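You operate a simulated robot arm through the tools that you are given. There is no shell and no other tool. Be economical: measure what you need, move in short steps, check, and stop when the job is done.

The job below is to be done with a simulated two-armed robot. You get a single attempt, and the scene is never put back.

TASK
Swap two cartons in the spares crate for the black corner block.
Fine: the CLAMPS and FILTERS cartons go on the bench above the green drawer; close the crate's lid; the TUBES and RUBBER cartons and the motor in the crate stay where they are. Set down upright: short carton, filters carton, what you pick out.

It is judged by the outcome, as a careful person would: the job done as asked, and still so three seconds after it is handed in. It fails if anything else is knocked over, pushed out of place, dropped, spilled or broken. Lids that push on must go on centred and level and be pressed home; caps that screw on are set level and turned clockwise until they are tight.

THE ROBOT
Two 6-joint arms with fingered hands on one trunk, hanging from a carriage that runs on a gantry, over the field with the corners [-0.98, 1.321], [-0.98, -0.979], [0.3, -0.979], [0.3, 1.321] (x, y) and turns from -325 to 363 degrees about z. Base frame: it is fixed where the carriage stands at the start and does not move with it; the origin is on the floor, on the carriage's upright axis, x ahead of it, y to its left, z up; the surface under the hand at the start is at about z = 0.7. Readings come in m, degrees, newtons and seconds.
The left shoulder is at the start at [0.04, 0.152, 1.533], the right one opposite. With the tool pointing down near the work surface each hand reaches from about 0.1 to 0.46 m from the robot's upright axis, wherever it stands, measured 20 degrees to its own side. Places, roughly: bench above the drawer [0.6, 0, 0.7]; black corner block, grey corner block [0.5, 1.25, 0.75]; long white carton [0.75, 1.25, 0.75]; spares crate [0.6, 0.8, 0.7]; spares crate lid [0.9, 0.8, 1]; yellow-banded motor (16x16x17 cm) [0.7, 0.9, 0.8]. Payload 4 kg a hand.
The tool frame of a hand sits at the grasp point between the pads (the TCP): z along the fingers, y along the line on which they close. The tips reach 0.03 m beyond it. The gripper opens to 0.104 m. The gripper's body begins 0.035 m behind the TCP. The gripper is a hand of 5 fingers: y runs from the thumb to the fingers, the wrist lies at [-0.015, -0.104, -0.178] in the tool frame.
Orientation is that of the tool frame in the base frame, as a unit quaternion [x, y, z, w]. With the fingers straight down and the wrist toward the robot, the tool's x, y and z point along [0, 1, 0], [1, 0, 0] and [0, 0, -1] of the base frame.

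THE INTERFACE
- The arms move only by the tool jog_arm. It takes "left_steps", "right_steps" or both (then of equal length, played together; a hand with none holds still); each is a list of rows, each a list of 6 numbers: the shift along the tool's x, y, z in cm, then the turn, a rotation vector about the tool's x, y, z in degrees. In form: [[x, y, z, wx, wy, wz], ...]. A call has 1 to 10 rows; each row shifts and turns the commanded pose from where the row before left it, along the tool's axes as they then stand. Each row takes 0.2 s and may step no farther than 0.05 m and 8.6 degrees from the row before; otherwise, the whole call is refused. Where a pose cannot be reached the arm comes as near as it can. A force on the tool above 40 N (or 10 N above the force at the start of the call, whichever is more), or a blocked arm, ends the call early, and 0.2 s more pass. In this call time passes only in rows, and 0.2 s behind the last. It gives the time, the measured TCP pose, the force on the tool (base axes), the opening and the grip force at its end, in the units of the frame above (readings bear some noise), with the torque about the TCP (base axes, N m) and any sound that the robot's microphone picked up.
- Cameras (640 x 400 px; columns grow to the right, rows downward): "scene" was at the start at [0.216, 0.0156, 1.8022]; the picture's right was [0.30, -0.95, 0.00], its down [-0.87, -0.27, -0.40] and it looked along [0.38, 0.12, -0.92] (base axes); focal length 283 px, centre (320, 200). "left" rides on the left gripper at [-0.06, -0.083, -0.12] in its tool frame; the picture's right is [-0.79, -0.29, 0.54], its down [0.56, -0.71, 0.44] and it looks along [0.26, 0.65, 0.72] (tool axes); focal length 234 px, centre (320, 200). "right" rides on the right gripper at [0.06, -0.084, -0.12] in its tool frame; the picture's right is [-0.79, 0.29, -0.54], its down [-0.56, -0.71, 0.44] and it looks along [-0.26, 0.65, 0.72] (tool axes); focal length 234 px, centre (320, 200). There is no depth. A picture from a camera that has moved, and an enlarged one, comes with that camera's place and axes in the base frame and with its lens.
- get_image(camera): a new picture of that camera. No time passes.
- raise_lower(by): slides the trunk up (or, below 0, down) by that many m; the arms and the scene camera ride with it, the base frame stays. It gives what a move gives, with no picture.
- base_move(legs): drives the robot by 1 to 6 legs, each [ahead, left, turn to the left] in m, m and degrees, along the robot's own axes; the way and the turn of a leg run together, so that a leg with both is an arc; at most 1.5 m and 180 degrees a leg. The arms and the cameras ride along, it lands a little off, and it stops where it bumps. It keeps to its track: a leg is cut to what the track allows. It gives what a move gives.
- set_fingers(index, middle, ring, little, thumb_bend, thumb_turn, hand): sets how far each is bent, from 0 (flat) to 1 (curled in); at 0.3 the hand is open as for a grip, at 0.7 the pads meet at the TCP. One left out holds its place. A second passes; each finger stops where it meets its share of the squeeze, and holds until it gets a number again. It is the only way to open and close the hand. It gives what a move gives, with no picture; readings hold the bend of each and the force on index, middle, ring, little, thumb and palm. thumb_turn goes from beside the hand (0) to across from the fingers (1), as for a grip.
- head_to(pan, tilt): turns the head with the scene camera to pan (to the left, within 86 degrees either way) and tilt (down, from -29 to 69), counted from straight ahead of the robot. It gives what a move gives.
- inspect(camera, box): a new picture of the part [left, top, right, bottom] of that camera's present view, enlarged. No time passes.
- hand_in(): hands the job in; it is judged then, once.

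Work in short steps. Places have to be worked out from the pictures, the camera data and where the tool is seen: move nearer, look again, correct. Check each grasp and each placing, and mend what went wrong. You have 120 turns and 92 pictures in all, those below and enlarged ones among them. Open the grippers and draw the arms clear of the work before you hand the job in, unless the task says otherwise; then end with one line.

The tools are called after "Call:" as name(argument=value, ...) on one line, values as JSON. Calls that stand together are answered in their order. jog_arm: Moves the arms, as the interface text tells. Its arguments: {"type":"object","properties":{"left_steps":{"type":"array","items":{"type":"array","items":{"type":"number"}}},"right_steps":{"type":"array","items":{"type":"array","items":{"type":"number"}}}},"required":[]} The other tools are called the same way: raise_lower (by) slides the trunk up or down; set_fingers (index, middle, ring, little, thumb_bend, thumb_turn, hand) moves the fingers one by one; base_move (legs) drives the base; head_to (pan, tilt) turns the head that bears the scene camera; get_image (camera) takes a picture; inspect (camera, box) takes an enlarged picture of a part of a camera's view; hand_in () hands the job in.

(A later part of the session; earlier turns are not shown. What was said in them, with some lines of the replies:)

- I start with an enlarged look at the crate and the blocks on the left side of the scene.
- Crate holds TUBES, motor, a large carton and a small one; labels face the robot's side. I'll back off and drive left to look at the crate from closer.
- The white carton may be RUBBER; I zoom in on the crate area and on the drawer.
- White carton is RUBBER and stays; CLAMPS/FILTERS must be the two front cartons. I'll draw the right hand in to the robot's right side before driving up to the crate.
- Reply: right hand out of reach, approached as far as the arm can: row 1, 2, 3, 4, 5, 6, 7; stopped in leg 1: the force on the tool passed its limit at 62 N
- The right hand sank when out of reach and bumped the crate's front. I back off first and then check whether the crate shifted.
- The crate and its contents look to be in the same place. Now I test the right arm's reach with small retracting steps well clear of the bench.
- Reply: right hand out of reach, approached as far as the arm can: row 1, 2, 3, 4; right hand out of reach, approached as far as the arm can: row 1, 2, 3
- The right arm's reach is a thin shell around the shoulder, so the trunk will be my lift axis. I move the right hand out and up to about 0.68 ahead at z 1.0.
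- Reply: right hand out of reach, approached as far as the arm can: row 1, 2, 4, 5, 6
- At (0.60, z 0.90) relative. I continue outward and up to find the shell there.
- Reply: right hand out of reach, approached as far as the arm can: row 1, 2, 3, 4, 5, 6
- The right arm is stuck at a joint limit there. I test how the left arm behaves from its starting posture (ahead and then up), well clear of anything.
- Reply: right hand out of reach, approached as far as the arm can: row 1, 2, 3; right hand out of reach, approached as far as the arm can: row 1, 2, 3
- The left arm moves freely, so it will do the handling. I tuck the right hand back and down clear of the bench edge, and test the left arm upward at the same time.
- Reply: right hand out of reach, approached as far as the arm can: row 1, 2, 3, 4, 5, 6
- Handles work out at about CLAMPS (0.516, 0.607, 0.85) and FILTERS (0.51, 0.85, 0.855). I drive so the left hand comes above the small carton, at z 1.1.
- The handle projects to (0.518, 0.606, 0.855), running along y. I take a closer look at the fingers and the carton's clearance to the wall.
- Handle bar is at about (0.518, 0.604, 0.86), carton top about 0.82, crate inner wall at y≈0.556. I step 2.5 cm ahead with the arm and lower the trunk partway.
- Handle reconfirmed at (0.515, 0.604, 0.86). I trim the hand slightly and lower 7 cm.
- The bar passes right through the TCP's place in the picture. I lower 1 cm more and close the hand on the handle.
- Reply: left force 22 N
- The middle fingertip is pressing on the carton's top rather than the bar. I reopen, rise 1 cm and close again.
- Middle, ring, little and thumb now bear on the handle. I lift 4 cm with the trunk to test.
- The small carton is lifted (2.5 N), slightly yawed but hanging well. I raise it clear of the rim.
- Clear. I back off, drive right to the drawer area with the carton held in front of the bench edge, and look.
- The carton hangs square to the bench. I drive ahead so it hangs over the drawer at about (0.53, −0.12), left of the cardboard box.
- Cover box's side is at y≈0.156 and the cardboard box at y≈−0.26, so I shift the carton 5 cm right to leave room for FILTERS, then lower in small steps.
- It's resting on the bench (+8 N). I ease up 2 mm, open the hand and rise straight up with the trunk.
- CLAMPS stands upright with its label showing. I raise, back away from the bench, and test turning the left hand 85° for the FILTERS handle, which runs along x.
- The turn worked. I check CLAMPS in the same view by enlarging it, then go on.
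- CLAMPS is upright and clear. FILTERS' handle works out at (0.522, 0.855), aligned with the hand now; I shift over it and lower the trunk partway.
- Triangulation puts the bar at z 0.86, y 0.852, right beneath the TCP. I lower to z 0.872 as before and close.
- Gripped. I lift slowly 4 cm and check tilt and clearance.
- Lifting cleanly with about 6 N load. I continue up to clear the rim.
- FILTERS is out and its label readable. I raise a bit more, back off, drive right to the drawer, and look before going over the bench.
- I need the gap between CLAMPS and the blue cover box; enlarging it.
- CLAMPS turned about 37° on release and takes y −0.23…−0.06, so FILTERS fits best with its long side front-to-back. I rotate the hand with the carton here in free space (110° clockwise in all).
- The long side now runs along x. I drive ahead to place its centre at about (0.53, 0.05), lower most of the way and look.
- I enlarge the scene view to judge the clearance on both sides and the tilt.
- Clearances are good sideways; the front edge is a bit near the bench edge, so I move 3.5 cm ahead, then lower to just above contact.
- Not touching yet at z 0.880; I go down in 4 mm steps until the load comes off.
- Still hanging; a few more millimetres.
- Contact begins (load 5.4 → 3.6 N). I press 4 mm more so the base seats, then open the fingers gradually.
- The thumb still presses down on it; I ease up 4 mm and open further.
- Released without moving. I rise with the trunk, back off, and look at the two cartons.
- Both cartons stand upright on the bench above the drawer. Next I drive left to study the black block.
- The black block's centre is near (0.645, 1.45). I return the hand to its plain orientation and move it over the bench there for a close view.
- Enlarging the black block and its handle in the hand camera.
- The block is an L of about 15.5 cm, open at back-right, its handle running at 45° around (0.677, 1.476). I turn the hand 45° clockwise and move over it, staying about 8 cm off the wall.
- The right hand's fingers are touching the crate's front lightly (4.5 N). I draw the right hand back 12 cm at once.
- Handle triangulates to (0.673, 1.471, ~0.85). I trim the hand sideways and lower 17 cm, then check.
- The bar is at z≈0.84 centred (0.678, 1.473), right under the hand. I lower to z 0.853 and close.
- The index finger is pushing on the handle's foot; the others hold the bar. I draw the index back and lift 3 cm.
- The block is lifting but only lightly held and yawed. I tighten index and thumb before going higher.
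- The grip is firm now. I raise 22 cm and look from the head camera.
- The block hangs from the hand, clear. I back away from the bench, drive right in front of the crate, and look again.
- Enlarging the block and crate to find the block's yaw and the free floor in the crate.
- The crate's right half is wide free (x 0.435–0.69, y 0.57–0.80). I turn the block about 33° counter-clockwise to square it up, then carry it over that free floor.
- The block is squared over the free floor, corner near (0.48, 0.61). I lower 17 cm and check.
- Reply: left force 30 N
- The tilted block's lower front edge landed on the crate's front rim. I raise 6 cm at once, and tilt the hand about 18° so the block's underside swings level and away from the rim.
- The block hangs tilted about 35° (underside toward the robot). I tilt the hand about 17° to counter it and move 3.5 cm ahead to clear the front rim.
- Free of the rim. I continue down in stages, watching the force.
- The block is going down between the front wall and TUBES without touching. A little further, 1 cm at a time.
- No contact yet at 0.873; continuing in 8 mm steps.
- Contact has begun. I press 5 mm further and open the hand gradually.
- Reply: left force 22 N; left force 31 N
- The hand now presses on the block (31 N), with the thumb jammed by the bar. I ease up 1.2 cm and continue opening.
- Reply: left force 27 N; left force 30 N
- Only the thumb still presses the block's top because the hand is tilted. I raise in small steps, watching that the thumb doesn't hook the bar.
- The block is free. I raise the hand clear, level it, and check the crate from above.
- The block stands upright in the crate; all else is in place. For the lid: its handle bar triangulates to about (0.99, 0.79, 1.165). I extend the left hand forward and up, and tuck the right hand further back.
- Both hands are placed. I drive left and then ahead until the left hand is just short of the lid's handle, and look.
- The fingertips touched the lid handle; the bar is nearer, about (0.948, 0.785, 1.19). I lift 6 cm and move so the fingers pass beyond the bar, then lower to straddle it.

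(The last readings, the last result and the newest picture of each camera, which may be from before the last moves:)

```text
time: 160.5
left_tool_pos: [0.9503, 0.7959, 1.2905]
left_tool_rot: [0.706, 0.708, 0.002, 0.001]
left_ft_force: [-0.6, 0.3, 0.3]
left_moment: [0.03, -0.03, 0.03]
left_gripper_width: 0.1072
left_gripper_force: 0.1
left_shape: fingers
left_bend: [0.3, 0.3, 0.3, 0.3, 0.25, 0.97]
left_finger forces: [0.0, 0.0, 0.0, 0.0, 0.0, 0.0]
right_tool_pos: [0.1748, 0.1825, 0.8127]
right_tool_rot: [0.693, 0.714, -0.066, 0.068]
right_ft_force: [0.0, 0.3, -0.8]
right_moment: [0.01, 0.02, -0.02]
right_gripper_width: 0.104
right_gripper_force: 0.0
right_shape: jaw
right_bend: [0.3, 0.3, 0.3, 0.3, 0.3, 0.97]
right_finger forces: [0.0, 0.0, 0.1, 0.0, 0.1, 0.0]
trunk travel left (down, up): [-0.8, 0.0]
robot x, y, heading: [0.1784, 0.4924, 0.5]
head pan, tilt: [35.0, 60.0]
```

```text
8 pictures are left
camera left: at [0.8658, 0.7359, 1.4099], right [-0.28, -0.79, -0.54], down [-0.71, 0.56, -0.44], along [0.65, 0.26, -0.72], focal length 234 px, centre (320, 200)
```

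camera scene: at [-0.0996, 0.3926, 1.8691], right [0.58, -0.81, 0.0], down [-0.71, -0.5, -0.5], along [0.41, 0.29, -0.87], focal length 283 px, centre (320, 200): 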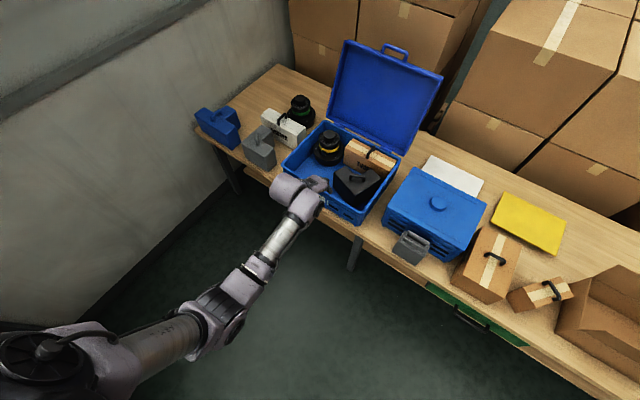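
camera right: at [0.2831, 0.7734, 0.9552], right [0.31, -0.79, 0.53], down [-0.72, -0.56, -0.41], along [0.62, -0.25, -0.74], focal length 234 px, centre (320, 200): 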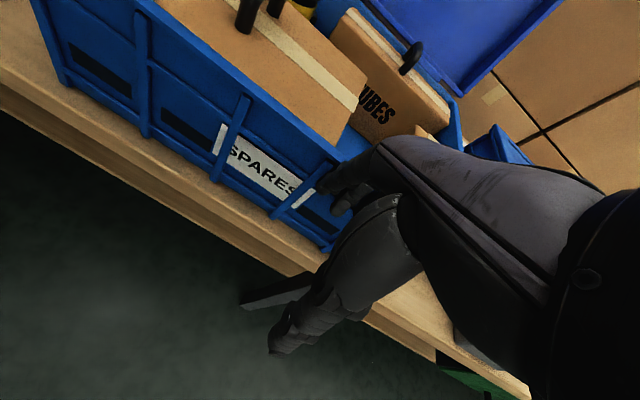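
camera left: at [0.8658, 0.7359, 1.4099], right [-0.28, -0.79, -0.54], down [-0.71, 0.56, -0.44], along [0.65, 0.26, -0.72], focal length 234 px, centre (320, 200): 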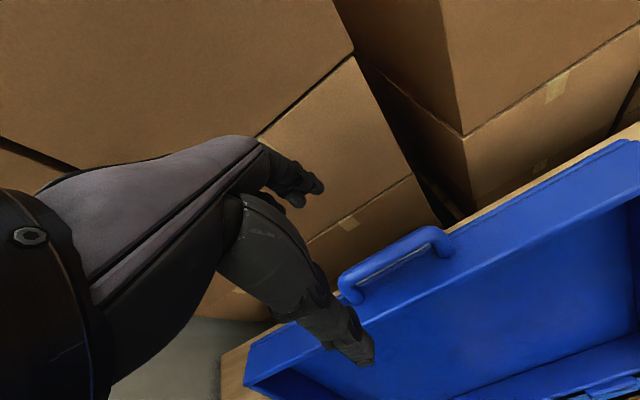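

The bar triangulates to about (0.966, 0.77, 1.172). I half-close the thumb so it clears the lid's rim, move over the bar, and lower.

Call:
set_fingers(hand="left", thumb_bend=0.5)

Call:
jog_arm(left_steps=[[-2.2, 1.7, 0, 0, 0, 0], [0, 0, 3, 0, 0, 0], [0, 0, 3, 0, 0, 0], [0, 0, 2.5, 0, 0, 0], [0, 0, 1.5, 0, 0, 0]])

Call:
get_image(camera="left")

```text
time: 161.5
left_tool_pos: [0.949, 0.796, 1.2897]
left_tool_rot: [0.706, 0.708, 0.001, 0.001]
left_ft_force: [-0.1, -0.5, -0.2]
left_moment: [-0.02, 0.0, 0.01]
left_gripper_width: 0.0785
left_gripper_force: 0.0
left_shape: fingers
left_bend: [0.3, 0.3, 0.3, 0.3, 0.5, 1.0]
left_finger forces: [0.0, 0.0, 0.1, 0.0, 0.0, 0.0]
right_tool_pos: [0.1749, 0.1807, 0.8133]
right_tool_rot: [0.694, 0.714, -0.066, 0.068]
right_ft_force: [0.6, -0.3, -0.1]
right_moment: [0.01, 0.0, -0.01]
right_gripper_width: 0.1037
right_gripper_force: 0.1
right_shape: jaw
right_bend: [0.3, 0.3, 0.3, 0.3, 0.3, 0.97]
right_finger forces: [0.0, 0.1, 0.0, 0.0, 0.0, 0.0]
trunk travel left (down, up): [-0.8, 0.0]
robot x, y, heading: [0.1812, 0.4873, 0.2]
head pan, tilt: [35.0, 60.0]
```

```text
time: 162.7
left_tool_pos: [0.9274, 0.7716, 1.2018]
left_tool_rot: [0.706, 0.708, 0.001, 0.001]
left_ft_force: [0.3, 0.0, 0.4]
left_moment: [0.02, 0.03, -0.01]
left_gripper_width: 0.0782
left_gripper_force: 0.0
left_shape: fingers
left_bend: [0.3, 0.3, 0.3, 0.3, 0.5, 1.0]
left_finger forces: [0.0, 0.1, 0.0, 0.0, 0.0, 0.0]
left hand out of reach, approached as far as the arm can: row 1, 2, 3, 4, 5
right_tool_pos: [0.1741, 0.1811, 0.8123]
right_tool_rot: [0.694, 0.714, -0.068, 0.067]
right_ft_force: [0.8, 0.9, 0.7]
right_moment: [0.02, -0.02, 0.04]
right_gripper_width: 0.1041
right_gripper_force: 0.0
right_shape: jaw
right_bend: [0.3, 0.3, 0.3, 0.3, 0.3, 0.97]
right_finger forces: [0.0, 0.0, 0.0, 0.1, 0.0, 0.0]
trunk travel left (down, up): [-0.8, 0.0]
robot x, y, heading: [0.1787, 0.4885, 0.5]
head pan, tilt: [35.0, 60.0]
```

```text
7 pictures are left
camera left: at [0.8435, 0.712, 1.3209], right [-0.28, -0.79, -0.54], down [-0.71, 0.56, -0.44], along [0.65, 0.26, -0.72], focal length 234 px, centre (320, 200)
```

left: 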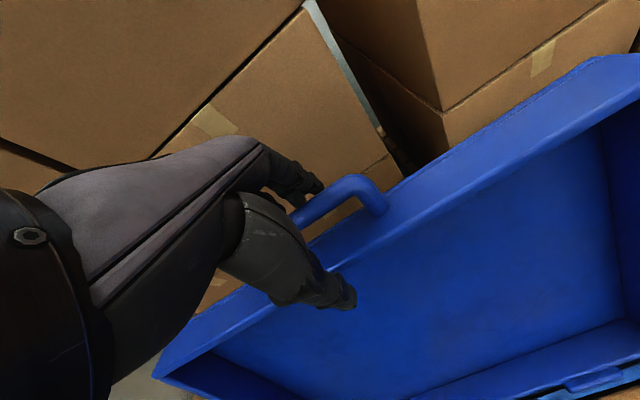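

The hand already straddles the bar, with TCP about 3.5 cm short and 2.5 cm high. I drive 3.5 cm ahead, lower 1.5 cm, and close.

Call:
base_move(legs=[[0.035, 0, 0]])

Call:
raise_lower(by=-0.015)

Call:
set_fingers(hand="left", index=0.8, middle=0.8, ring=0.8, little=0.8, thumb_bend=0.75)

```text
time: 163.6
left_tool_pos: [0.9617, 0.7728, 1.2008]
left_tool_rot: [0.705, 0.709, 0.0, 0.0]
left_ft_force: [-8.3, -1.8, 2.3]
left_moment: [-0.02, 0.28, 0.04]
left_gripper_width: 0.0943
left_gripper_force: 4.2
left_shape: fingers
left_bend: [0.3, 0.3, 0.3, 0.3, 0.4, 0.99]
left_finger forces: [0.0, 0.0, 0.0, 0.0, 8.3, 0.0]
right_tool_pos: [0.2061, 0.1828, 0.813]
right_tool_rot: [0.694, 0.714, -0.068, 0.067]
right_ft_force: [0.7, -0.6, -0.2]
right_moment: [0.0, -0.01, 0.01]
right_gripper_width: 0.1043
right_gripper_force: 0.1
right_shape: jaw
right_bend: [0.3, 0.3, 0.3, 0.3, 0.3, 0.97]
right_finger forces: [0.1, 0.0, 0.1, 0.1, 0.0, 0.0]
trunk travel left (down, up): [-0.8, 0.0]
robot x, y, heading: [0.2182, 0.4947, 0.4]
head pan, tilt: [35.0, 60.0]
```

```text
time: 164.2
left_tool_pos: [0.9609, 0.774, 1.1865]
left_tool_rot: [0.706, 0.708, 0.0, 0.0]
left_ft_force: [-11.6, -0.3, 9.9]
left_moment: [0.01, 0.72, 0.03]
left_gripper_width: 0.0994
left_gripper_force: 6.5
left_shape: fingers
left_bend: [0.3, 0.3, 0.3, 0.3, 0.37, 0.99]
left_finger forces: [0.0, 0.0, 0.1, 0.0, 13.4, 0.0]
right_tool_pos: [0.2084, 0.1823, 0.7982]
right_tool_rot: [0.694, 0.714, -0.066, 0.067]
right_ft_force: [0.2, -0.3, 0.4]
right_moment: [-0.02, -0.02, -0.02]
right_gripper_width: 0.1037
right_gripper_force: 0.0
right_shape: jaw
right_bend: [0.3, 0.3, 0.3, 0.3, 0.3, 0.97]
right_finger forces: [0.1, 0.1, 0.0, 0.1, 0.0, 0.1]
trunk travel left (down, up): [-0.785, 0.015]
robot x, y, heading: [0.2144, 0.4918, 0.4]
head pan, tilt: [35.0, 60.0]
```

```text
time: 165.2
left_tool_pos: [0.9587, 0.7727, 1.1839]
left_tool_rot: [0.706, 0.708, -0.002, -0.001]
left_ft_force: [-11.6, -0.8, -2.2]
left_moment: [-0.49, 0.98, -0.26]
left_gripper_width: 0.03
left_gripper_force: 20.5
left_shape: fingers
left_bend: [0.8, 0.8, 0.79, 0.75, 0.55, 1.0]
left_finger forces: [1.3, 0.9, 5.5, 11.1, 23.0, 0.1]
right_tool_pos: [0.2052, 0.1826, 0.7972]
right_tool_rot: [0.694, 0.714, -0.067, 0.066]
right_ft_force: [-0.6, -0.4, -0.3]
right_moment: [-0.02, -0.01, 0.03]
right_gripper_width: 0.1039
right_gripper_force: 0.0
right_shape: jaw
right_bend: [0.3, 0.3, 0.3, 0.3, 0.3, 0.97]
right_finger forces: [0.1, 0.0, 0.0, 0.1, 0.1, 0.1]
trunk travel left (down, up): [-0.785, 0.015]
robot x, y, heading: [0.2117, 0.488, 0.3]
head pan, tilt: [35.0, 60.0]
```

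The fingers hook the bar with the thumb against it. I swing the lid forward along its arc (hinge near (0.745, 0.867), radius 0.376), first to upright.

Call:
jog_arm(left_steps=[[0, -2.1, -1.3, 0, 0, 0], [0, -2.1, -1.3, 0, 0, 0], [0, -2.25, -1, 0, 0, 0], [0, -2.25, -1, 0, 0, 0], [0, -2.36, -0.7, 0, 0, 0], [0, -2.36, -0.7, 0, 0, 0], [0, -2.43, -0.4, 0, 0, 0], [0, -2.43, -0.35, 0, 0, 0]])

Call:
get_image(camera="left")

```text
time: 166.1
left_tool_pos: [0.8785, 0.7713, 1.2139]
left_tool_rot: [0.706, 0.708, -0.012, -0.009]
left_ft_force: [-4.2, 0.3, -17.1]
left_moment: [-0.48, 0.34, -0.43]
left_gripper_width: 0.0233
left_gripper_force: 19.8
left_shape: fingers
left_bend: [0.8, 0.79, 0.79, 0.75, 0.61, 1.0]
left_finger forces: [2.5, 2.1, 6.6, 12.3, 15.7, 0.0]
right_tool_pos: [0.2081, 0.1809, 0.7986]
right_tool_rot: [0.693, 0.714, -0.067, 0.067]
right_ft_force: [0.1, 0.2, 0.0]
right_moment: [0.03, 0.03, -0.01]
right_gripper_width: 0.1042
right_gripper_force: 0.0
right_shape: jaw
right_bend: [0.3, 0.3, 0.3, 0.3, 0.3, 0.97]
right_finger forces: [0.0, 0.0, 0.0, 0.0, 0.1, 0.0]
trunk travel left (down, up): [-0.785, 0.015]
robot x, y, heading: [0.2162, 0.4894, 0.9]
head pan, tilt: [35.0, 60.0]
stopped in row 4 (left hand): the force on the tool passed its limit at 42 N (the readings are from after the stop); the commanded pose is now the measured one
```

```text
6 pictures are left
camera left: at [0.7985, 0.712, 1.3352], right [-0.3, -0.79, -0.53], down [-0.72, 0.56, -0.42], along [0.62, 0.26, -0.74], focal length 234 px, centre (320, 200)
```

left: 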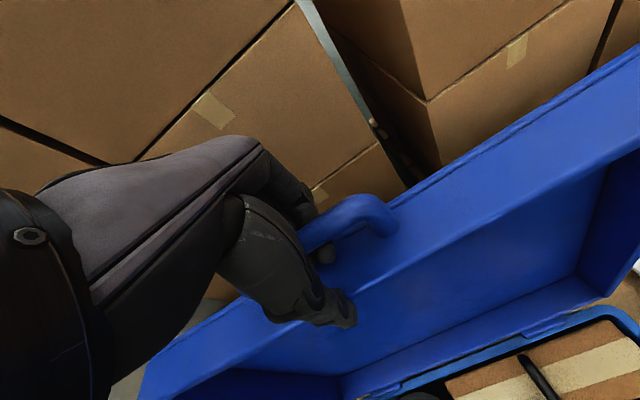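

The lid follows, but I pulled up too much: the hinge must be nearer x≈0.785. I continue on a flatter arc, with less upward motion.

Call:
jog_arm(left_steps=[[0, -2.2, 0.3, 0, 0, 0], [0, -2.3, -0.3, 0, 0, 0], [0, -2.4, -0.2, 0, 0, 0], [0, -2.4, 0, 0, 0, 0], [0, -2.4, 0.2, 0, 0, 0], [0, -2.4, 0.35, 0, 0, 0], [0, -2.4, 0.5, 0, 0, 0]])

```text
time: 167.7
left_tool_pos: [0.7161, 0.7711, 1.2137]
left_tool_rot: [0.706, 0.708, -0.008, -0.006]
left_ft_force: [0.2, -10.4, -3.6]
left_moment: [-0.07, 0.14, -0.38]
left_gripper_width: 0.015
left_gripper_force: 11.2
left_shape: fingers
left_bend: [0.8, 0.8, 0.79, 0.76, 0.67, 1.0]
left_finger forces: [0.1, 0.1, 3.1, 12.7, 7.0, 0.1]
right_tool_pos: [0.2084, 0.18, 0.7989]
right_tool_rot: [0.694, 0.714, -0.067, 0.068]
right_ft_force: [0.4, -0.1, 0.2]
right_moment: [-0.01, 0.01, -0.02]
right_gripper_width: 0.104
right_gripper_force: 0.1
right_shape: jaw
right_bend: [0.3, 0.3, 0.3, 0.3, 0.3, 0.97]
right_finger forces: [0.0, 0.0, 0.0, 0.0, 0.0, 0.1]
trunk travel left (down, up): [-0.785, 0.015]
robot x, y, heading: [0.2173, 0.4914, 0.4]
head pan, tilt: [35.0, 60.0]
```

The lid is past upright and following with low force. I continue forward and down the arc.

Call:
jog_arm(left_steps=[[0, -3.0, 0.77, 0, 0, 0], [0, -2.92, 1.03, 0, 0, 0], [0, -2.82, 1.29, 0, 0, 0], [0, -2.69, 1.52, 0, 0, 0], [0, -2.55, 1.76, 0, 0, 0], [0, -2.39, 1.97, 0, 0, 0]])

Call:
get_image(camera="left")

```text
time: 169.3
left_tool_pos: [0.5499, 0.7706, 1.1373]
left_tool_rot: [0.706, 0.708, -0.005, -0.003]
left_ft_force: [-16.6, -8.6, 23.8]
left_moment: [0.25, -1.54, -0.16]
left_gripper_width: 0.011
left_gripper_force: 56.4
left_shape: fingers
left_bend: [0.8, 0.76, 0.79, 0.77, 0.7, 1.0]
left_finger forces: [1.7, 93.7, 4.1, 1.5, 11.7, 0.0]
right_tool_pos: [0.2071, 0.1807, 0.7982]
right_tool_rot: [0.692, 0.715, -0.067, 0.067]
right_ft_force: [1.0, 0.2, -0.6]
right_moment: [-0.01, -0.03, -0.01]
right_gripper_width: 0.104
right_gripper_force: 0.1
right_shape: jaw
right_bend: [0.3, 0.3, 0.3, 0.3, 0.3, 0.97]
right_finger forces: [0.0, 0.0, 0.1, 0.0, 0.1, 0.0]
trunk travel left (down, up): [-0.785, 0.015]
robot x, y, heading: [0.2132, 0.489, 0.3]
head pan, tilt: [35.0, 60.0]
stopped in row 6 (left hand): the force on the tool passed its limit at 42 N (the readings are from after the stop); the commanded pose is now the measured one
```

```text
5 pictures are left
camera left: at [0.4677, 0.7117, 1.2567], right [-0.29, -0.79, -0.54], down [-0.71, 0.55, -0.43], along [0.64, 0.26, -0.73], focal length 234 px, centre (320, 200)
```

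left: 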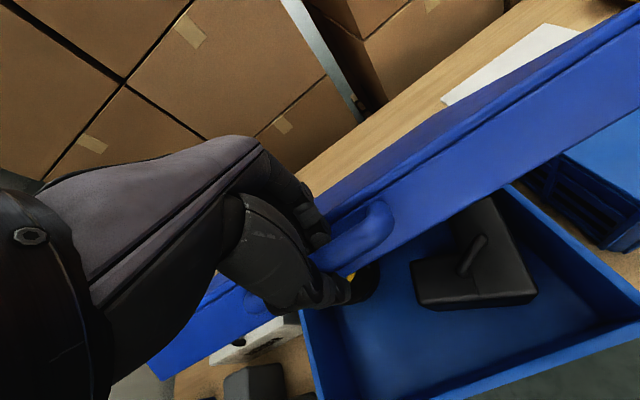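

A clear view: block upright inside. The middle finger is pinched between bar and lid wall, so I relax it a bit and tilt the fingers toward the robot to match the wall's slope.

Call:
set_fingers(hand="left", index=0.72, middle=0.68)

Call:
jog_arm(left_steps=[[0, 0, 0, 6, 0, 0], [0, 0, 0, 6, 0, 0], [0, 0, 0, 6, 0, 0]])

```text
time: 170.3
left_tool_pos: [0.5482, 0.7725, 1.1338]
left_tool_rot: [0.706, 0.709, -0.006, -0.007]
left_ft_force: [-22.4, -8.0, 27.1]
left_moment: [0.15, -0.59, -0.02]
left_gripper_width: 0.0092
left_gripper_force: 27.4
left_shape: fingers
left_bend: [0.73, 0.72, 0.79, 0.77, 0.69, 1.0]
left_finger forces: [13.1, 20.6, 6.8, 1.5, 13.0, 0.0]
right_tool_pos: [0.2052, 0.181, 0.7974]
right_tool_rot: [0.693, 0.714, -0.067, 0.067]
right_ft_force: [-0.2, 0.2, 0.1]
right_moment: [0.0, -0.01, 0.01]
right_gripper_width: 0.1041
right_gripper_force: 0.2
right_shape: jaw
right_bend: [0.3, 0.3, 0.3, 0.3, 0.3, 0.97]
right_finger forces: [0.0, 0.0, 0.0, 0.0, 0.0, 0.1]
trunk travel left (down, up): [-0.785, 0.015]
robot x, y, heading: [0.2121, 0.4882, 0.4]
head pan, tilt: [35.0, 60.0]
```

```text
time: 170.9
left_tool_pos: [0.5472, 0.7727, 1.1369]
left_tool_rot: [0.701, 0.704, -0.077, -0.078]
left_ft_force: [-19.8, -5.3, 27.1]
left_moment: [0.31, -1.08, -0.09]
left_gripper_width: 0.011
left_gripper_force: 45.4
left_shape: fingers
left_bend: [0.73, 0.7, 0.79, 0.77, 0.69, 1.0]
left_finger forces: [7.4, 47.8, 24.9, 0.6, 9.9, 0.0]
right_tool_pos: [0.2043, 0.1825, 0.7971]
right_tool_rot: [0.692, 0.715, -0.066, 0.067]
right_ft_force: [-0.3, 0.2, 0.9]
right_moment: [0.0, -0.01, 0.04]
right_gripper_width: 0.1037
right_gripper_force: 0.0
right_shape: jaw
right_bend: [0.3, 0.3, 0.3, 0.3, 0.3, 0.97]
right_finger forces: [0.0, 0.0, 0.1, 0.1, 0.0, 0.1]
trunk travel left (down, up): [-0.785, 0.015]
robot x, y, heading: [0.2148, 0.4905, 0.7]
head pan, tilt: [35.0, 60.0]
stopped in row 3 (left hand): the force on the tool passed its limit at 49 N (the readings are from after the stop); the commanded pose is now the measured one
```

The reaction points radially outward along the lid, so I'm cutting inside its arc. I shift outward 1 cm along that direction.

Call:
jog_arm(left_steps=[[0, -0.76, -0.65, 0, 0, 0]])

```text
time: 171.3
left_tool_pos: [0.5454, 0.7709, 1.143]
left_tool_rot: [0.702, 0.703, -0.079, -0.077]
left_ft_force: [2.5, -1.6, -5.1]
left_moment: [-0.12, -0.22, -0.49]
left_gripper_width: 0.0123
left_gripper_force: 19.6
left_shape: fingers
left_bend: [0.72, 0.7, 0.78, 0.76, 0.72, 1.0]
left_finger forces: [0.2, 13.8, 10.6, 8.9, 5.2, 0.1]
right_tool_pos: [0.2086, 0.1817, 0.797]
right_tool_rot: [0.693, 0.715, -0.067, 0.068]
right_ft_force: [-0.8, 0.0, -0.1]
right_moment: [0.01, 0.02, 0.01]
right_gripper_width: 0.1039
right_gripper_force: 0.1
right_shape: jaw
right_bend: [0.3, 0.3, 0.3, 0.3, 0.3, 0.97]
right_finger forces: [0.0, 0.0, 0.1, 0.0, 0.0, 0.0]
trunk travel left (down, up): [-0.785, 0.015]
robot x, y, heading: [0.2148, 0.4894, 0.1]
head pan, tilt: [35.0, 60.0]
```

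Force dropped to about 5 N. I refit the arc (hinge x≈0.757, radius ≈0.35) and continue three steps down.

Call:
jog_arm(left_steps=[[0, -1.84, 2.455, 0, 0, 0], [0, -1.63, 2.6, 0, 0, 0], [0, -1.39, 2.73, 0, 0, 0]])

```text
time: 172.2
left_tool_pos: [0.4758, 0.7721, 1.0782]
left_tool_rot: [0.701, 0.704, -0.079, -0.078]
left_ft_force: [-14.2, -6.7, 11.1]
left_moment: [-0.02, -1.06, -0.17]
left_gripper_width: 0.0127
left_gripper_force: 42.1
left_shape: fingers
left_bend: [0.72, 0.7, 0.76, 0.77, 0.72, 1.0]
left_finger forces: [0.4, 71.8, 7.7, 0.0, 4.4, 0.0]
right_tool_pos: [0.2054, 0.1802, 0.7977]
right_tool_rot: [0.693, 0.715, -0.068, 0.067]
right_ft_force: [-0.2, 0.2, 0.2]
right_moment: [-0.01, 0.0, 0.0]
right_gripper_width: 0.1038
right_gripper_force: 0.0
right_shape: jaw
right_bend: [0.3, 0.3, 0.3, 0.3, 0.3, 0.97]
right_finger forces: [0.0, 0.0, 0.0, 0.1, 0.0, 0.0]
trunk travel left (down, up): [-0.785, 0.015]
robot x, y, heading: [0.2122, 0.4873, 0.6]
head pan, tilt: [35.0, 60.0]
```

The reaction is again slightly outward; I ease out 6 mm and continue with a little outward bias.

Call:
jog_arm(left_steps=[[0, -0.54, -0.26, 0, 0, 0], [0, -1.32, 2.7, 0, 0, 0], [0, -1.09, 2.8, 0, 0, 0], [0, -0.83, 2.88, 0, 0, 0]])

```text
time: 173.2
left_tool_pos: [0.4222, 0.7729, 1.0067]
left_tool_rot: [0.701, 0.704, -0.079, -0.079]
left_ft_force: [-7.2, -5.6, 3.8]
left_moment: [-0.01, -0.72, -0.05]
left_gripper_width: 0.0183
left_gripper_force: 31.1
left_shape: fingers
left_bend: [0.61, 0.7, 0.8, 0.77, 0.75, 1.0]
left_finger forces: [5.9, 55.5, 0.1, 0.0, 0.1, 0.1]
right_tool_pos: [0.2055, 0.1806, 0.7985]
right_tool_rot: [0.693, 0.714, -0.067, 0.067]
right_ft_force: [-0.4, 0.2, -0.2]
right_moment: [0.03, 0.01, 0.01]
right_gripper_width: 0.1039
right_gripper_force: 0.1
right_shape: jaw
right_bend: [0.3, 0.3, 0.3, 0.3, 0.3, 0.97]
right_finger forces: [0.0, 0.1, 0.0, 0.1, 0.0, 0.1]
trunk travel left (down, up): [-0.785, 0.015]
robot x, y, heading: [0.2143, 0.4881, 0.5]
head pan, tilt: [35.0, 60.0]
```

Going well. Three more steps bring the lid near the rim.

Call:
jog_arm(left_steps=[[0, -0.575, 2.95, 0, 0, 0], [0, -0.32, 2.98, 0, 0, 0], [0, -0.06, 2.6, 0, 0, 0]])

Call:
get_image(camera="left")

```text
time: 173.9
left_tool_pos: [0.3949, 0.772, 0.9254]
left_tool_rot: [0.702, 0.704, -0.078, -0.079]
left_ft_force: [-7.4, -2.9, 0.0]
left_moment: [0.0, -0.68, 0.12]
left_gripper_width: 0.0215
left_gripper_force: 33.7
left_shape: fingers
left_bend: [0.58, 0.7, 0.8, 0.77, 0.75, 1.0]
left_finger forces: [8.4, 58.9, 0.0, 0.0, 0.1, 0.1]
right_tool_pos: [0.2072, 0.1807, 0.7985]
right_tool_rot: [0.693, 0.714, -0.067, 0.067]
right_ft_force: [0.1, 0.4, -0.2]
right_moment: [0.0, -0.02, 0.0]
right_gripper_width: 0.1039
right_gripper_force: 0.0
right_shape: jaw
right_bend: [0.3, 0.3, 0.3, 0.3, 0.3, 0.97]
right_finger forces: [0.1, 0.0, 0.0, 0.0, 0.0, 0.0]
trunk travel left (down, up): [-0.785, 0.015]
robot x, y, heading: [0.2153, 0.489, 0.1]
head pan, tilt: [35.0, 60.0]
```

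```text
4 pictures are left
camera left: at [0.3401, 0.7118, 1.0598], right [-0.4, -0.79, -0.47], down [-0.79, 0.56, -0.27], along [0.47, 0.26, -0.84], focal length 234 px, centre (320, 200)
```

left: 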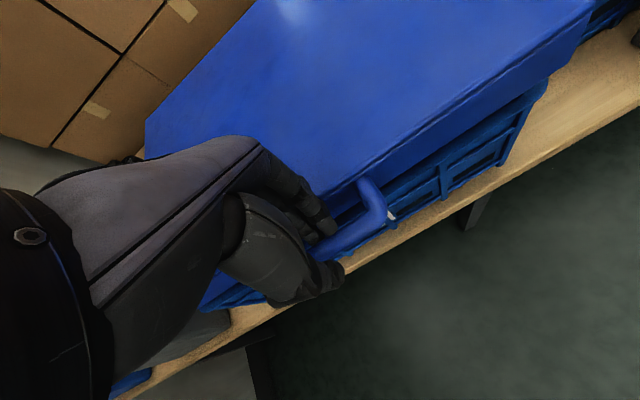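

The lid is nearly shut. I lower 2 cm more, watching the force.

Call:
jog_arm(left_steps=[[0, 0.2, 1.2, 0, 0, 0], [0, 0.25, 1.2, 0, 0, 0]])

```text
time: 174.6
left_tool_pos: [0.3978, 0.7719, 0.9038]
left_tool_rot: [0.702, 0.704, -0.076, -0.076]
left_ft_force: [-9.9, -6.2, 27.5]
left_moment: [0.15, -1.3, 0.0]
left_gripper_width: 0.014
left_gripper_force: 37.0
left_shape: fingers
left_bend: [0.71, 0.7, 0.8, 0.77, 0.75, 1.0]
left_finger forces: [4.6, 69.7, 0.0, 0.1, 0.0, 0.0]
right_tool_pos: [0.207, 0.1806, 0.7987]
right_tool_rot: [0.694, 0.714, -0.068, 0.066]
right_ft_force: [-0.4, 0.0, 0.3]
right_moment: [0.01, 0.01, -0.01]
right_gripper_width: 0.1037
right_gripper_force: 0.1
right_shape: jaw
right_bend: [0.3, 0.3, 0.3, 0.3, 0.3, 0.97]
right_finger forces: [0.0, 0.1, 0.0, 0.1, 0.0, 0.0]
trunk travel left (down, up): [-0.785, 0.015]
robot x, y, heading: [0.2173, 0.4872, 0.2]
head pan, tilt: [35.0, 60.0]
```

The lid seems seated (27 N). I open the fingers and withdraw upward in small steps.

Call:
set_fingers(hand="left", index=0.4, middle=0.4, ring=0.4, little=0.4, thumb_bend=0.35)

Call:
jog_arm(left_steps=[[0, 0, -1, 0, 0, 0], [0, 0, -1, 0, 0, 0]])

Call:
get_image(camera="left")

```text
time: 174.9
left_tool_pos: [0.3907, 0.7722, 0.9039]
left_tool_rot: [0.702, 0.704, -0.078, -0.078]
left_ft_force: [-32.9, -11.5, 62.9]
left_moment: [0.87, -1.93, 0.35]
left_gripper_width: 0.0651
left_gripper_force: 57.8
left_shape: fingers
left_bend: [0.56, 0.7, 0.73, 0.49, 0.36, 0.98]
left_finger forces: [10.2, 63.7, 29.7, 10.0, 0.0, 0.1]
right_tool_pos: [0.2033, 0.1824, 0.7997]
right_tool_rot: [0.692, 0.715, -0.068, 0.066]
right_ft_force: [-0.6, 0.4, 0.3]
right_moment: [0.02, 0.02, -0.01]
right_gripper_width: 0.1039
right_gripper_force: 0.0
right_shape: jaw
right_bend: [0.3, 0.3, 0.3, 0.3, 0.3, 0.97]
right_finger forces: [0.0, 0.0, 0.0, 0.1, 0.0, 0.0]
trunk travel left (down, up): [-0.785, 0.015]
robot x, y, heading: [0.2078, 0.4901, 0.5]
head pan, tilt: [35.0, 60.0]
stopped (left hand): the force on the tool passed its limit at 46 N (the readings are from after the stop); the commanded pose is now the measured one
```

```text
time: 175.5
left_tool_pos: [0.3842, 0.7718, 0.9165]
left_tool_rot: [0.7, 0.703, -0.086, -0.087]
left_ft_force: [-44.4, -2.6, 5.4]
left_moment: [0.16, 0.0, 0.71]
left_gripper_width: 0.0765
left_gripper_force: 44.0
left_shape: fingers
left_bend: [0.46, 0.64, 0.53, 0.44, 0.35, 0.98]
left_finger forces: [7.1, 61.7, 14.0, 5.1, 0.1, 0.0]
right_tool_pos: [0.1994, 0.1819, 0.797]
right_tool_rot: [0.693, 0.715, -0.069, 0.066]
right_ft_force: [-0.6, 0.2, -0.3]
right_moment: [0.02, -0.03, -0.03]
right_gripper_width: 0.1039
right_gripper_force: 0.1
right_shape: jaw
right_bend: [0.3, 0.3, 0.3, 0.3, 0.3, 0.97]
right_finger forces: [0.0, 0.0, 0.1, 0.0, 0.1, 0.0]
trunk travel left (down, up): [-0.785, 0.015]
robot x, y, heading: [0.216, 0.4928, 0.7]
head pan, tilt: [35.0, 60.0]
```

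```text
3 pictures are left
camera left: at [0.3324, 0.712, 1.0529], right [-0.41, -0.79, -0.46], down [-0.79, 0.55, -0.25], along [0.45, 0.26, -0.85], focal length 234 px, centre (320, 200)
```

left: 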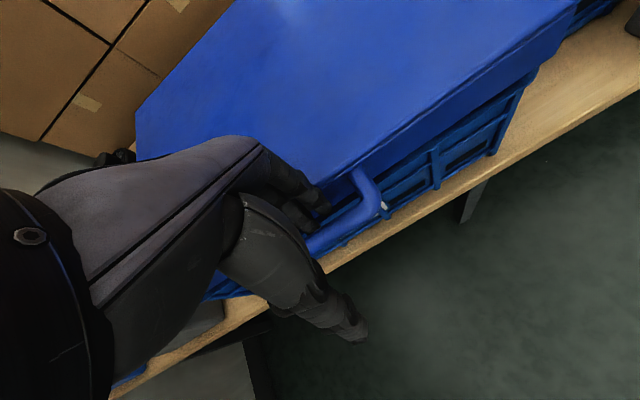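

The opened fingers press on the lid wall from inside the handle loop. I move back 8 mm to relieve that, then rise step by step.

Call:
jog_arm(left_steps=[[0, -0.8, 0, 0, 0, 0], [0, -0.2, -0.8, 0, 0, 0], [0, -0.1, -1, 0, 0, 0]])

```text
time: 176.3
left_tool_pos: [0.3863, 0.7725, 0.942]
left_tool_rot: [0.701, 0.704, -0.081, -0.08]
left_ft_force: [-31.5, -1.6, 6.4]
left_moment: [0.06, -0.28, 0.45]
left_gripper_width: 0.0804
left_gripper_force: 38.0
left_shape: fingers
left_bend: [0.43, 0.59, 0.5, 0.42, 0.35, 0.98]
left_finger forces: [2.9, 60.9, 10.2, 1.3, 0.0, 0.0]
right_tool_pos: [0.2009, 0.1806, 0.7978]
right_tool_rot: [0.693, 0.715, -0.069, 0.065]
right_ft_force: [-0.4, 0.4, 1.3]
right_moment: [0.02, -0.03, -0.05]
right_gripper_width: 0.104
right_gripper_force: 0.1
right_shape: jaw
right_bend: [0.3, 0.3, 0.3, 0.3, 0.3, 0.97]
right_finger forces: [0.1, 0.0, 0.0, 0.0, 0.1, 0.0]
trunk travel left (down, up): [-0.785, 0.015]
robot x, y, heading: [0.214, 0.4897, 0.3]
head pan, tilt: [35.0, 60.0]
```

Rising, but the middle finger still strains against the wall; I set the fingers to their present bend to relax them, then rise on.

Call:
set_fingers(hand="left", index=0.5, middle=0.64, ring=0.55, little=0.5)

Call:
jog_arm(left_steps=[[0, 0, -1, 0, 0, 0], [0, 0, -1.5, 0, 0, 0], [0, 0, -2, 0, 0, 0]])

```text
time: 177.3
left_tool_pos: [0.3938, 0.7728, 0.9413]
left_tool_rot: [0.702, 0.704, -0.077, -0.076]
left_ft_force: [-13.0, -0.7, 1.8]
left_moment: [0.01, -0.34, 0.18]
left_gripper_width: 0.0706
left_gripper_force: 25.6
left_shape: fingers
left_bend: [0.51, 0.67, 0.57, 0.5, 0.35, 0.98]
left_finger forces: [0.5, 46.2, 5.5, 0.1, 0.0, 0.0]
right_tool_pos: [0.205, 0.1809, 0.799]
right_tool_rot: [0.693, 0.714, -0.068, 0.067]
right_ft_force: [0.7, 0.5, -0.5]
right_moment: [-0.02, 0.01, 0.02]
right_gripper_width: 0.1041
right_gripper_force: 0.1
right_shape: jaw
right_bend: [0.3, 0.3, 0.3, 0.3, 0.3, 0.97]
right_finger forces: [0.1, 0.0, 0.0, 0.0, 0.0, 0.1]
trunk travel left (down, up): [-0.785, 0.015]
robot x, y, heading: [0.218, 0.49, 0.5]
head pan, tilt: [35.0, 60.0]
```

```text
time: 178.1
left_tool_pos: [0.4039, 0.7717, 0.9852]
left_tool_rot: [0.702, 0.704, -0.076, -0.076]
left_ft_force: [-4.9, -1.7, 0.7]
left_moment: [-0.09, -0.32, 0.06]
left_gripper_width: 0.0712
left_gripper_force: 17.6
left_shape: fingers
left_bend: [0.5, 0.63, 0.56, 0.5, 0.35, 0.98]
left_finger forces: [0.0, 33.9, 0.8, 0.0, 0.0, 0.0]
right_tool_pos: [0.2073, 0.1808, 0.7976]
right_tool_rot: [0.693, 0.715, -0.067, 0.067]
right_ft_force: [0.1, -0.1, -0.3]
right_moment: [0.01, 0.04, -0.02]
right_gripper_width: 0.1038
right_gripper_force: 0.0
right_shape: jaw
right_bend: [0.3, 0.3, 0.3, 0.3, 0.3, 0.97]
right_finger forces: [0.0, 0.0, 0.0, 0.0, 0.1, 0.1]
trunk travel left (down, up): [-0.785, 0.015]
robot x, y, heading: [0.2158, 0.4905, 0.3]
head pan, tilt: [35.0, 60.0]
```

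The middle finger still reads 34 N; I need to see whether the lid is coming up with it.

Call:
get_image(camera="left")

```text
2 pictures are left
camera left: at [0.3481, 0.712, 1.1203], right [-0.4, -0.79, -0.47], down [-0.78, 0.56, -0.28], along [0.48, 0.26, -0.84], focal length 234 px, centre (320, 200)
```

left: 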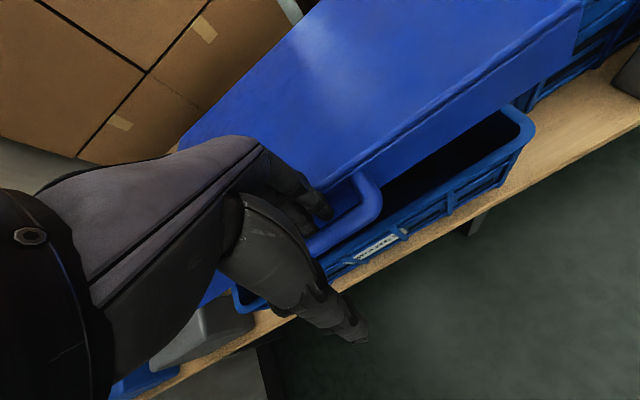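

The middle finger is hooked under the bar and lifts the lid. I lower it shut again, then rotate the hand so the curled fingertips point down and can slip out of the loop.

Call:
jog_arm(left_steps=[[0, 0, 2, 0, 0, 0], [0, 0, 1.8, 0, 0, 0], [0, -0.3, 1.6, 0, 0, 0], [0, -0.3, 1.0, 0, 0, 0]])

Call:
jog_arm(left_steps=[[0, 0, 0, -6, 0, 0], [0, 0, 0, -6, 0, 0], [0, 0, 0, -6, 0, 0], [0, 0, 0, -6, 0, 0]])

```text
time: 179.1
left_tool_pos: [0.3837, 0.7727, 0.925]
left_tool_rot: [0.702, 0.704, -0.076, -0.077]
left_ft_force: [-4.8, -2.1, -1.3]
left_moment: [-0.09, -0.36, -0.04]
left_gripper_width: 0.0709
left_gripper_force: 21.5
left_shape: fingers
left_bend: [0.5, 0.63, 0.53, 0.5, 0.35, 0.98]
left_finger forces: [0.0, 40.5, 1.6, 0.0, 0.1, 0.1]
right_tool_pos: [0.2074, 0.1809, 0.7979]
right_tool_rot: [0.694, 0.714, -0.067, 0.067]
right_ft_force: [0.2, 0.2, -0.3]
right_moment: [-0.01, -0.02, 0.04]
right_gripper_width: 0.1038
right_gripper_force: 0.1
right_shape: jaw
right_bend: [0.3, 0.3, 0.3, 0.3, 0.3, 0.97]
right_finger forces: [0.0, 0.1, 0.1, 0.0, 0.0, 0.0]
trunk travel left (down, up): [-0.785, 0.015]
robot x, y, heading: [0.2154, 0.4867, 0.5]
head pan, tilt: [35.0, 60.0]
```

```text
time: 180.1
left_tool_pos: [0.3854, 0.7731, 0.9252]
left_tool_rot: [0.702, 0.705, 0.072, 0.071]
left_ft_force: [0.1, -0.6, 0.2]
left_moment: [0.0, -0.05, 0.01]
left_gripper_width: 0.0712
left_gripper_force: 0.1
left_shape: fingers
left_bend: [0.5, 0.64, 0.55, 0.5, 0.35, 0.98]
left_finger forces: [0.1, 0.0, 0.0, 0.0, 0.0, 0.0]
right_tool_pos: [0.2074, 0.1809, 0.7988]
right_tool_rot: [0.693, 0.715, -0.067, 0.067]
right_ft_force: [0.1, 0.1, -0.5]
right_moment: [0.02, -0.04, 0.01]
right_gripper_width: 0.1037
right_gripper_force: 0.0
right_shape: jaw
right_bend: [0.3, 0.3, 0.3, 0.3, 0.3, 0.97]
right_finger forces: [0.0, 0.1, 0.1, 0.1, 0.0, 0.0]
trunk travel left (down, up): [-0.785, 0.015]
robot x, y, heading: [0.2154, 0.4909, 0.4]
head pan, tilt: [35.0, 60.0]
```

All finger forces vanished: unhooked. I rise away from the handle.

Call:
jog_arm(left_steps=[[0, 0, -1.2, -3, 0, 0], [0, 0, -2, -3, 0, 0], [0, 0, -2.5, 0, 0, 0], [0, 0, -2.5, 0, 0, 0], [0, 0, -2.5, 0, 0, 0]])

```text
time: 181.3
left_tool_pos: [0.3571, 0.7699, 1.0322]
left_tool_rot: [0.699, 0.699, 0.108, 0.108]
left_ft_force: [0.0, -0.2, 0.3]
left_moment: [-0.03, -0.04, 0.02]
left_gripper_width: 0.0712
left_gripper_force: 0.1
left_shape: fingers
left_bend: [0.5, 0.64, 0.55, 0.5, 0.35, 0.98]
left_finger forces: [0.0, 0.1, 0.0, 0.1, 0.0, 0.0]
left hand out of reach, approached as far as the arm can: row 2
right_tool_pos: [0.2084, 0.1819, 0.7982]
right_tool_rot: [0.693, 0.715, -0.067, 0.068]
right_ft_force: [-0.2, -0.2, 0.1]
right_moment: [0.01, 0.02, -0.01]
right_gripper_width: 0.104
right_gripper_force: 0.1
right_shape: jaw
right_bend: [0.3, 0.3, 0.3, 0.3, 0.3, 0.97]
right_finger forces: [0.1, 0.0, 0.0, 0.0, 0.1, 0.0]
trunk travel left (down, up): [-0.785, 0.015]
robot x, y, heading: [0.2152, 0.4907, 0.1]
head pan, tilt: [35.0, 60.0]
```

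Free. I back off and take a wide picture to check the lid and everything else.

Call:
base_move(legs=[[-0.45, 0, 0]])

Call:
head_to(pan=10, tilt=48)

Call:
get_image(camera="scene")

```text
time: 184.0
left_tool_pos: [-0.093, 0.7664, 1.0333]
left_tool_rot: [0.698, 0.699, 0.108, 0.108]
left_ft_force: [0.0, 0.5, 0.5]
left_moment: [0.03, 0.0, -0.03]
left_gripper_width: 0.0712
left_gripper_force: 0.1
left_shape: fingers
left_bend: [0.5, 0.64, 0.55, 0.5, 0.35, 0.98]
left_finger forces: [0.0, 0.0, 0.0, 0.1, 0.1, 0.1]
right_tool_pos: [-0.2427, 0.178, 0.7981]
right_tool_rot: [0.694, 0.714, -0.066, 0.068]
right_ft_force: [-1.3, 0.3, -1.0]
right_moment: [0.02, 0.01, -0.01]
right_gripper_width: 0.1041
right_gripper_force: 0.1
right_shape: jaw
right_bend: [0.3, 0.3, 0.3, 0.3, 0.3, 0.97]
right_finger forces: [0.0, 0.1, 0.1, 0.0, 0.1, 0.0]
trunk travel left (down, up): [-0.785, 0.015]
robot x, y, heading: [-0.2357, 0.4874, 0.3]
head pan, tilt: [35.0, 60.0]
```

```text
time: 184.9
left_tool_pos: [-0.0928, 0.7668, 1.0316]
left_tool_rot: [0.698, 0.699, 0.108, 0.108]
left_ft_force: [0.3, 1.1, -0.1]
left_moment: [-0.03, 0.0, 0.01]
left_gripper_width: 0.071
left_gripper_force: 0.0
left_shape: fingers
left_bend: [0.5, 0.64, 0.55, 0.5, 0.35, 0.98]
left_finger forces: [0.0, 0.0, 0.1, 0.0, 0.1, 0.1]
right_tool_pos: [-0.2428, 0.1789, 0.7983]
right_tool_rot: [0.694, 0.714, -0.066, 0.068]
right_ft_force: [0.7, -0.7, 1.0]
right_moment: [0.0, -0.04, 0.01]
right_gripper_width: 0.104
right_gripper_force: 0.2
right_shape: jaw
right_bend: [0.3, 0.3, 0.3, 0.3, 0.3, 0.97]
right_finger forces: [0.1, 0.0, 0.0, 0.0, 0.0, 0.0]
trunk travel left (down, up): [-0.785, 0.015]
robot x, y, heading: [-0.2349, 0.4864, 0.0]
head pan, tilt: [10.0, 48.0]
```

```text
1 pictures are left
camera scene: at [-0.0003, 0.4993, 1.9031], right [0.18, -0.98, 0.0], down [-0.73, -0.13, -0.67], along [0.66, 0.12, -0.74], focal length 283 px, centre (320, 200)
```

scene: 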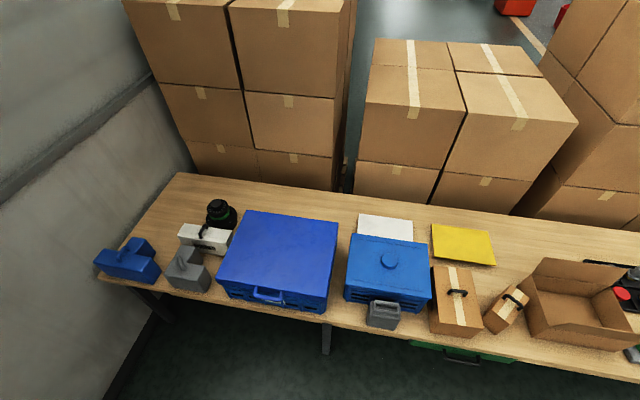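

The lid is down and everything stands. One last enlarged view to verify the lid is flush and the crate hasn't shifted.

Call:
inspect(camera="scene", box=[80, 190, 540, 350])

```text
1.39 times, centred on (310, 270) of scene
camera zoom: at [-0.0003, 0.4993, 1.9031], right [0.18, -0.98, 0.0], down [-0.73, -0.13, -0.67], along [0.66, 0.12, -0.74], focal length 394 px, centre (334, 103)
```

zoom: 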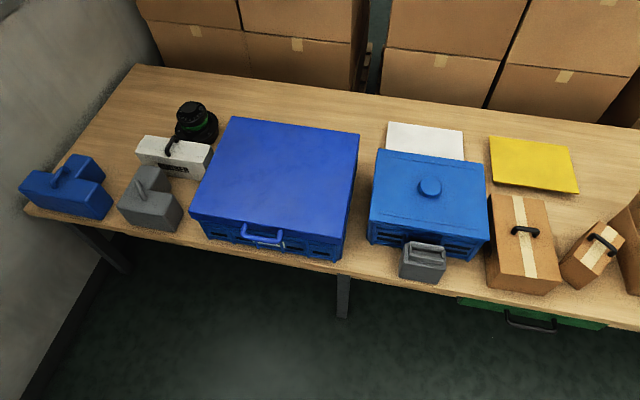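

The lid is level and flush, the crate is in its place, and both cartons are upright above the green drawer. I open the left hand fully and hand in.

Call:
set_fingers(hand="left", index=0.3, middle=0.3, ring=0.3, little=0.3, thumb_bend=0.3)

Call:
hand_in()

```text
time: 185.9
left_tool_pos: [-0.0917, 0.7663, 1.0314]
left_tool_rot: [0.698, 0.699, 0.109, 0.108]
left_ft_force: [-0.8, -0.2, 0.7]
left_moment: [0.0, 0.02, -0.01]
left_gripper_width: 0.1027
left_gripper_force: 0.0
left_shape: fingers
left_bend: [0.3, 0.3, 0.3, 0.3, 0.3, 0.97]
left_finger forces: [0.1, 0.0, 0.0, 0.1, 0.1, 0.0]
right_tool_pos: [-0.243, 0.1789, 0.7978]
right_tool_rot: [0.694, 0.714, -0.067, 0.066]
right_ft_force: [-0.2, -0.4, 0.3]
right_moment: [0.01, -0.01, -0.03]
right_gripper_width: 0.1037
right_gripper_force: 0.1
right_shape: jaw
right_bend: [0.3, 0.3, 0.3, 0.3, 0.3, 0.97]
right_finger forces: [0.1, 0.1, 0.0, 0.0, 0.0, 0.0]
trunk travel left (down, up): [-0.785, 0.015]
robot x, y, heading: [-0.2366, 0.4832, 0.1]
head pan, tilt: [10.0, 48.0]
```

```text
The job is handed in.
```

CLAMPS and FILTERS stand upright on the bench above the green drawer, and the black corner block is upright in the crate with the lid closed. TUBES, RUBBER and the motor were not handled; my hand and the block bumped the crate a few times, and by my measurements it moved about 1 cm at most.
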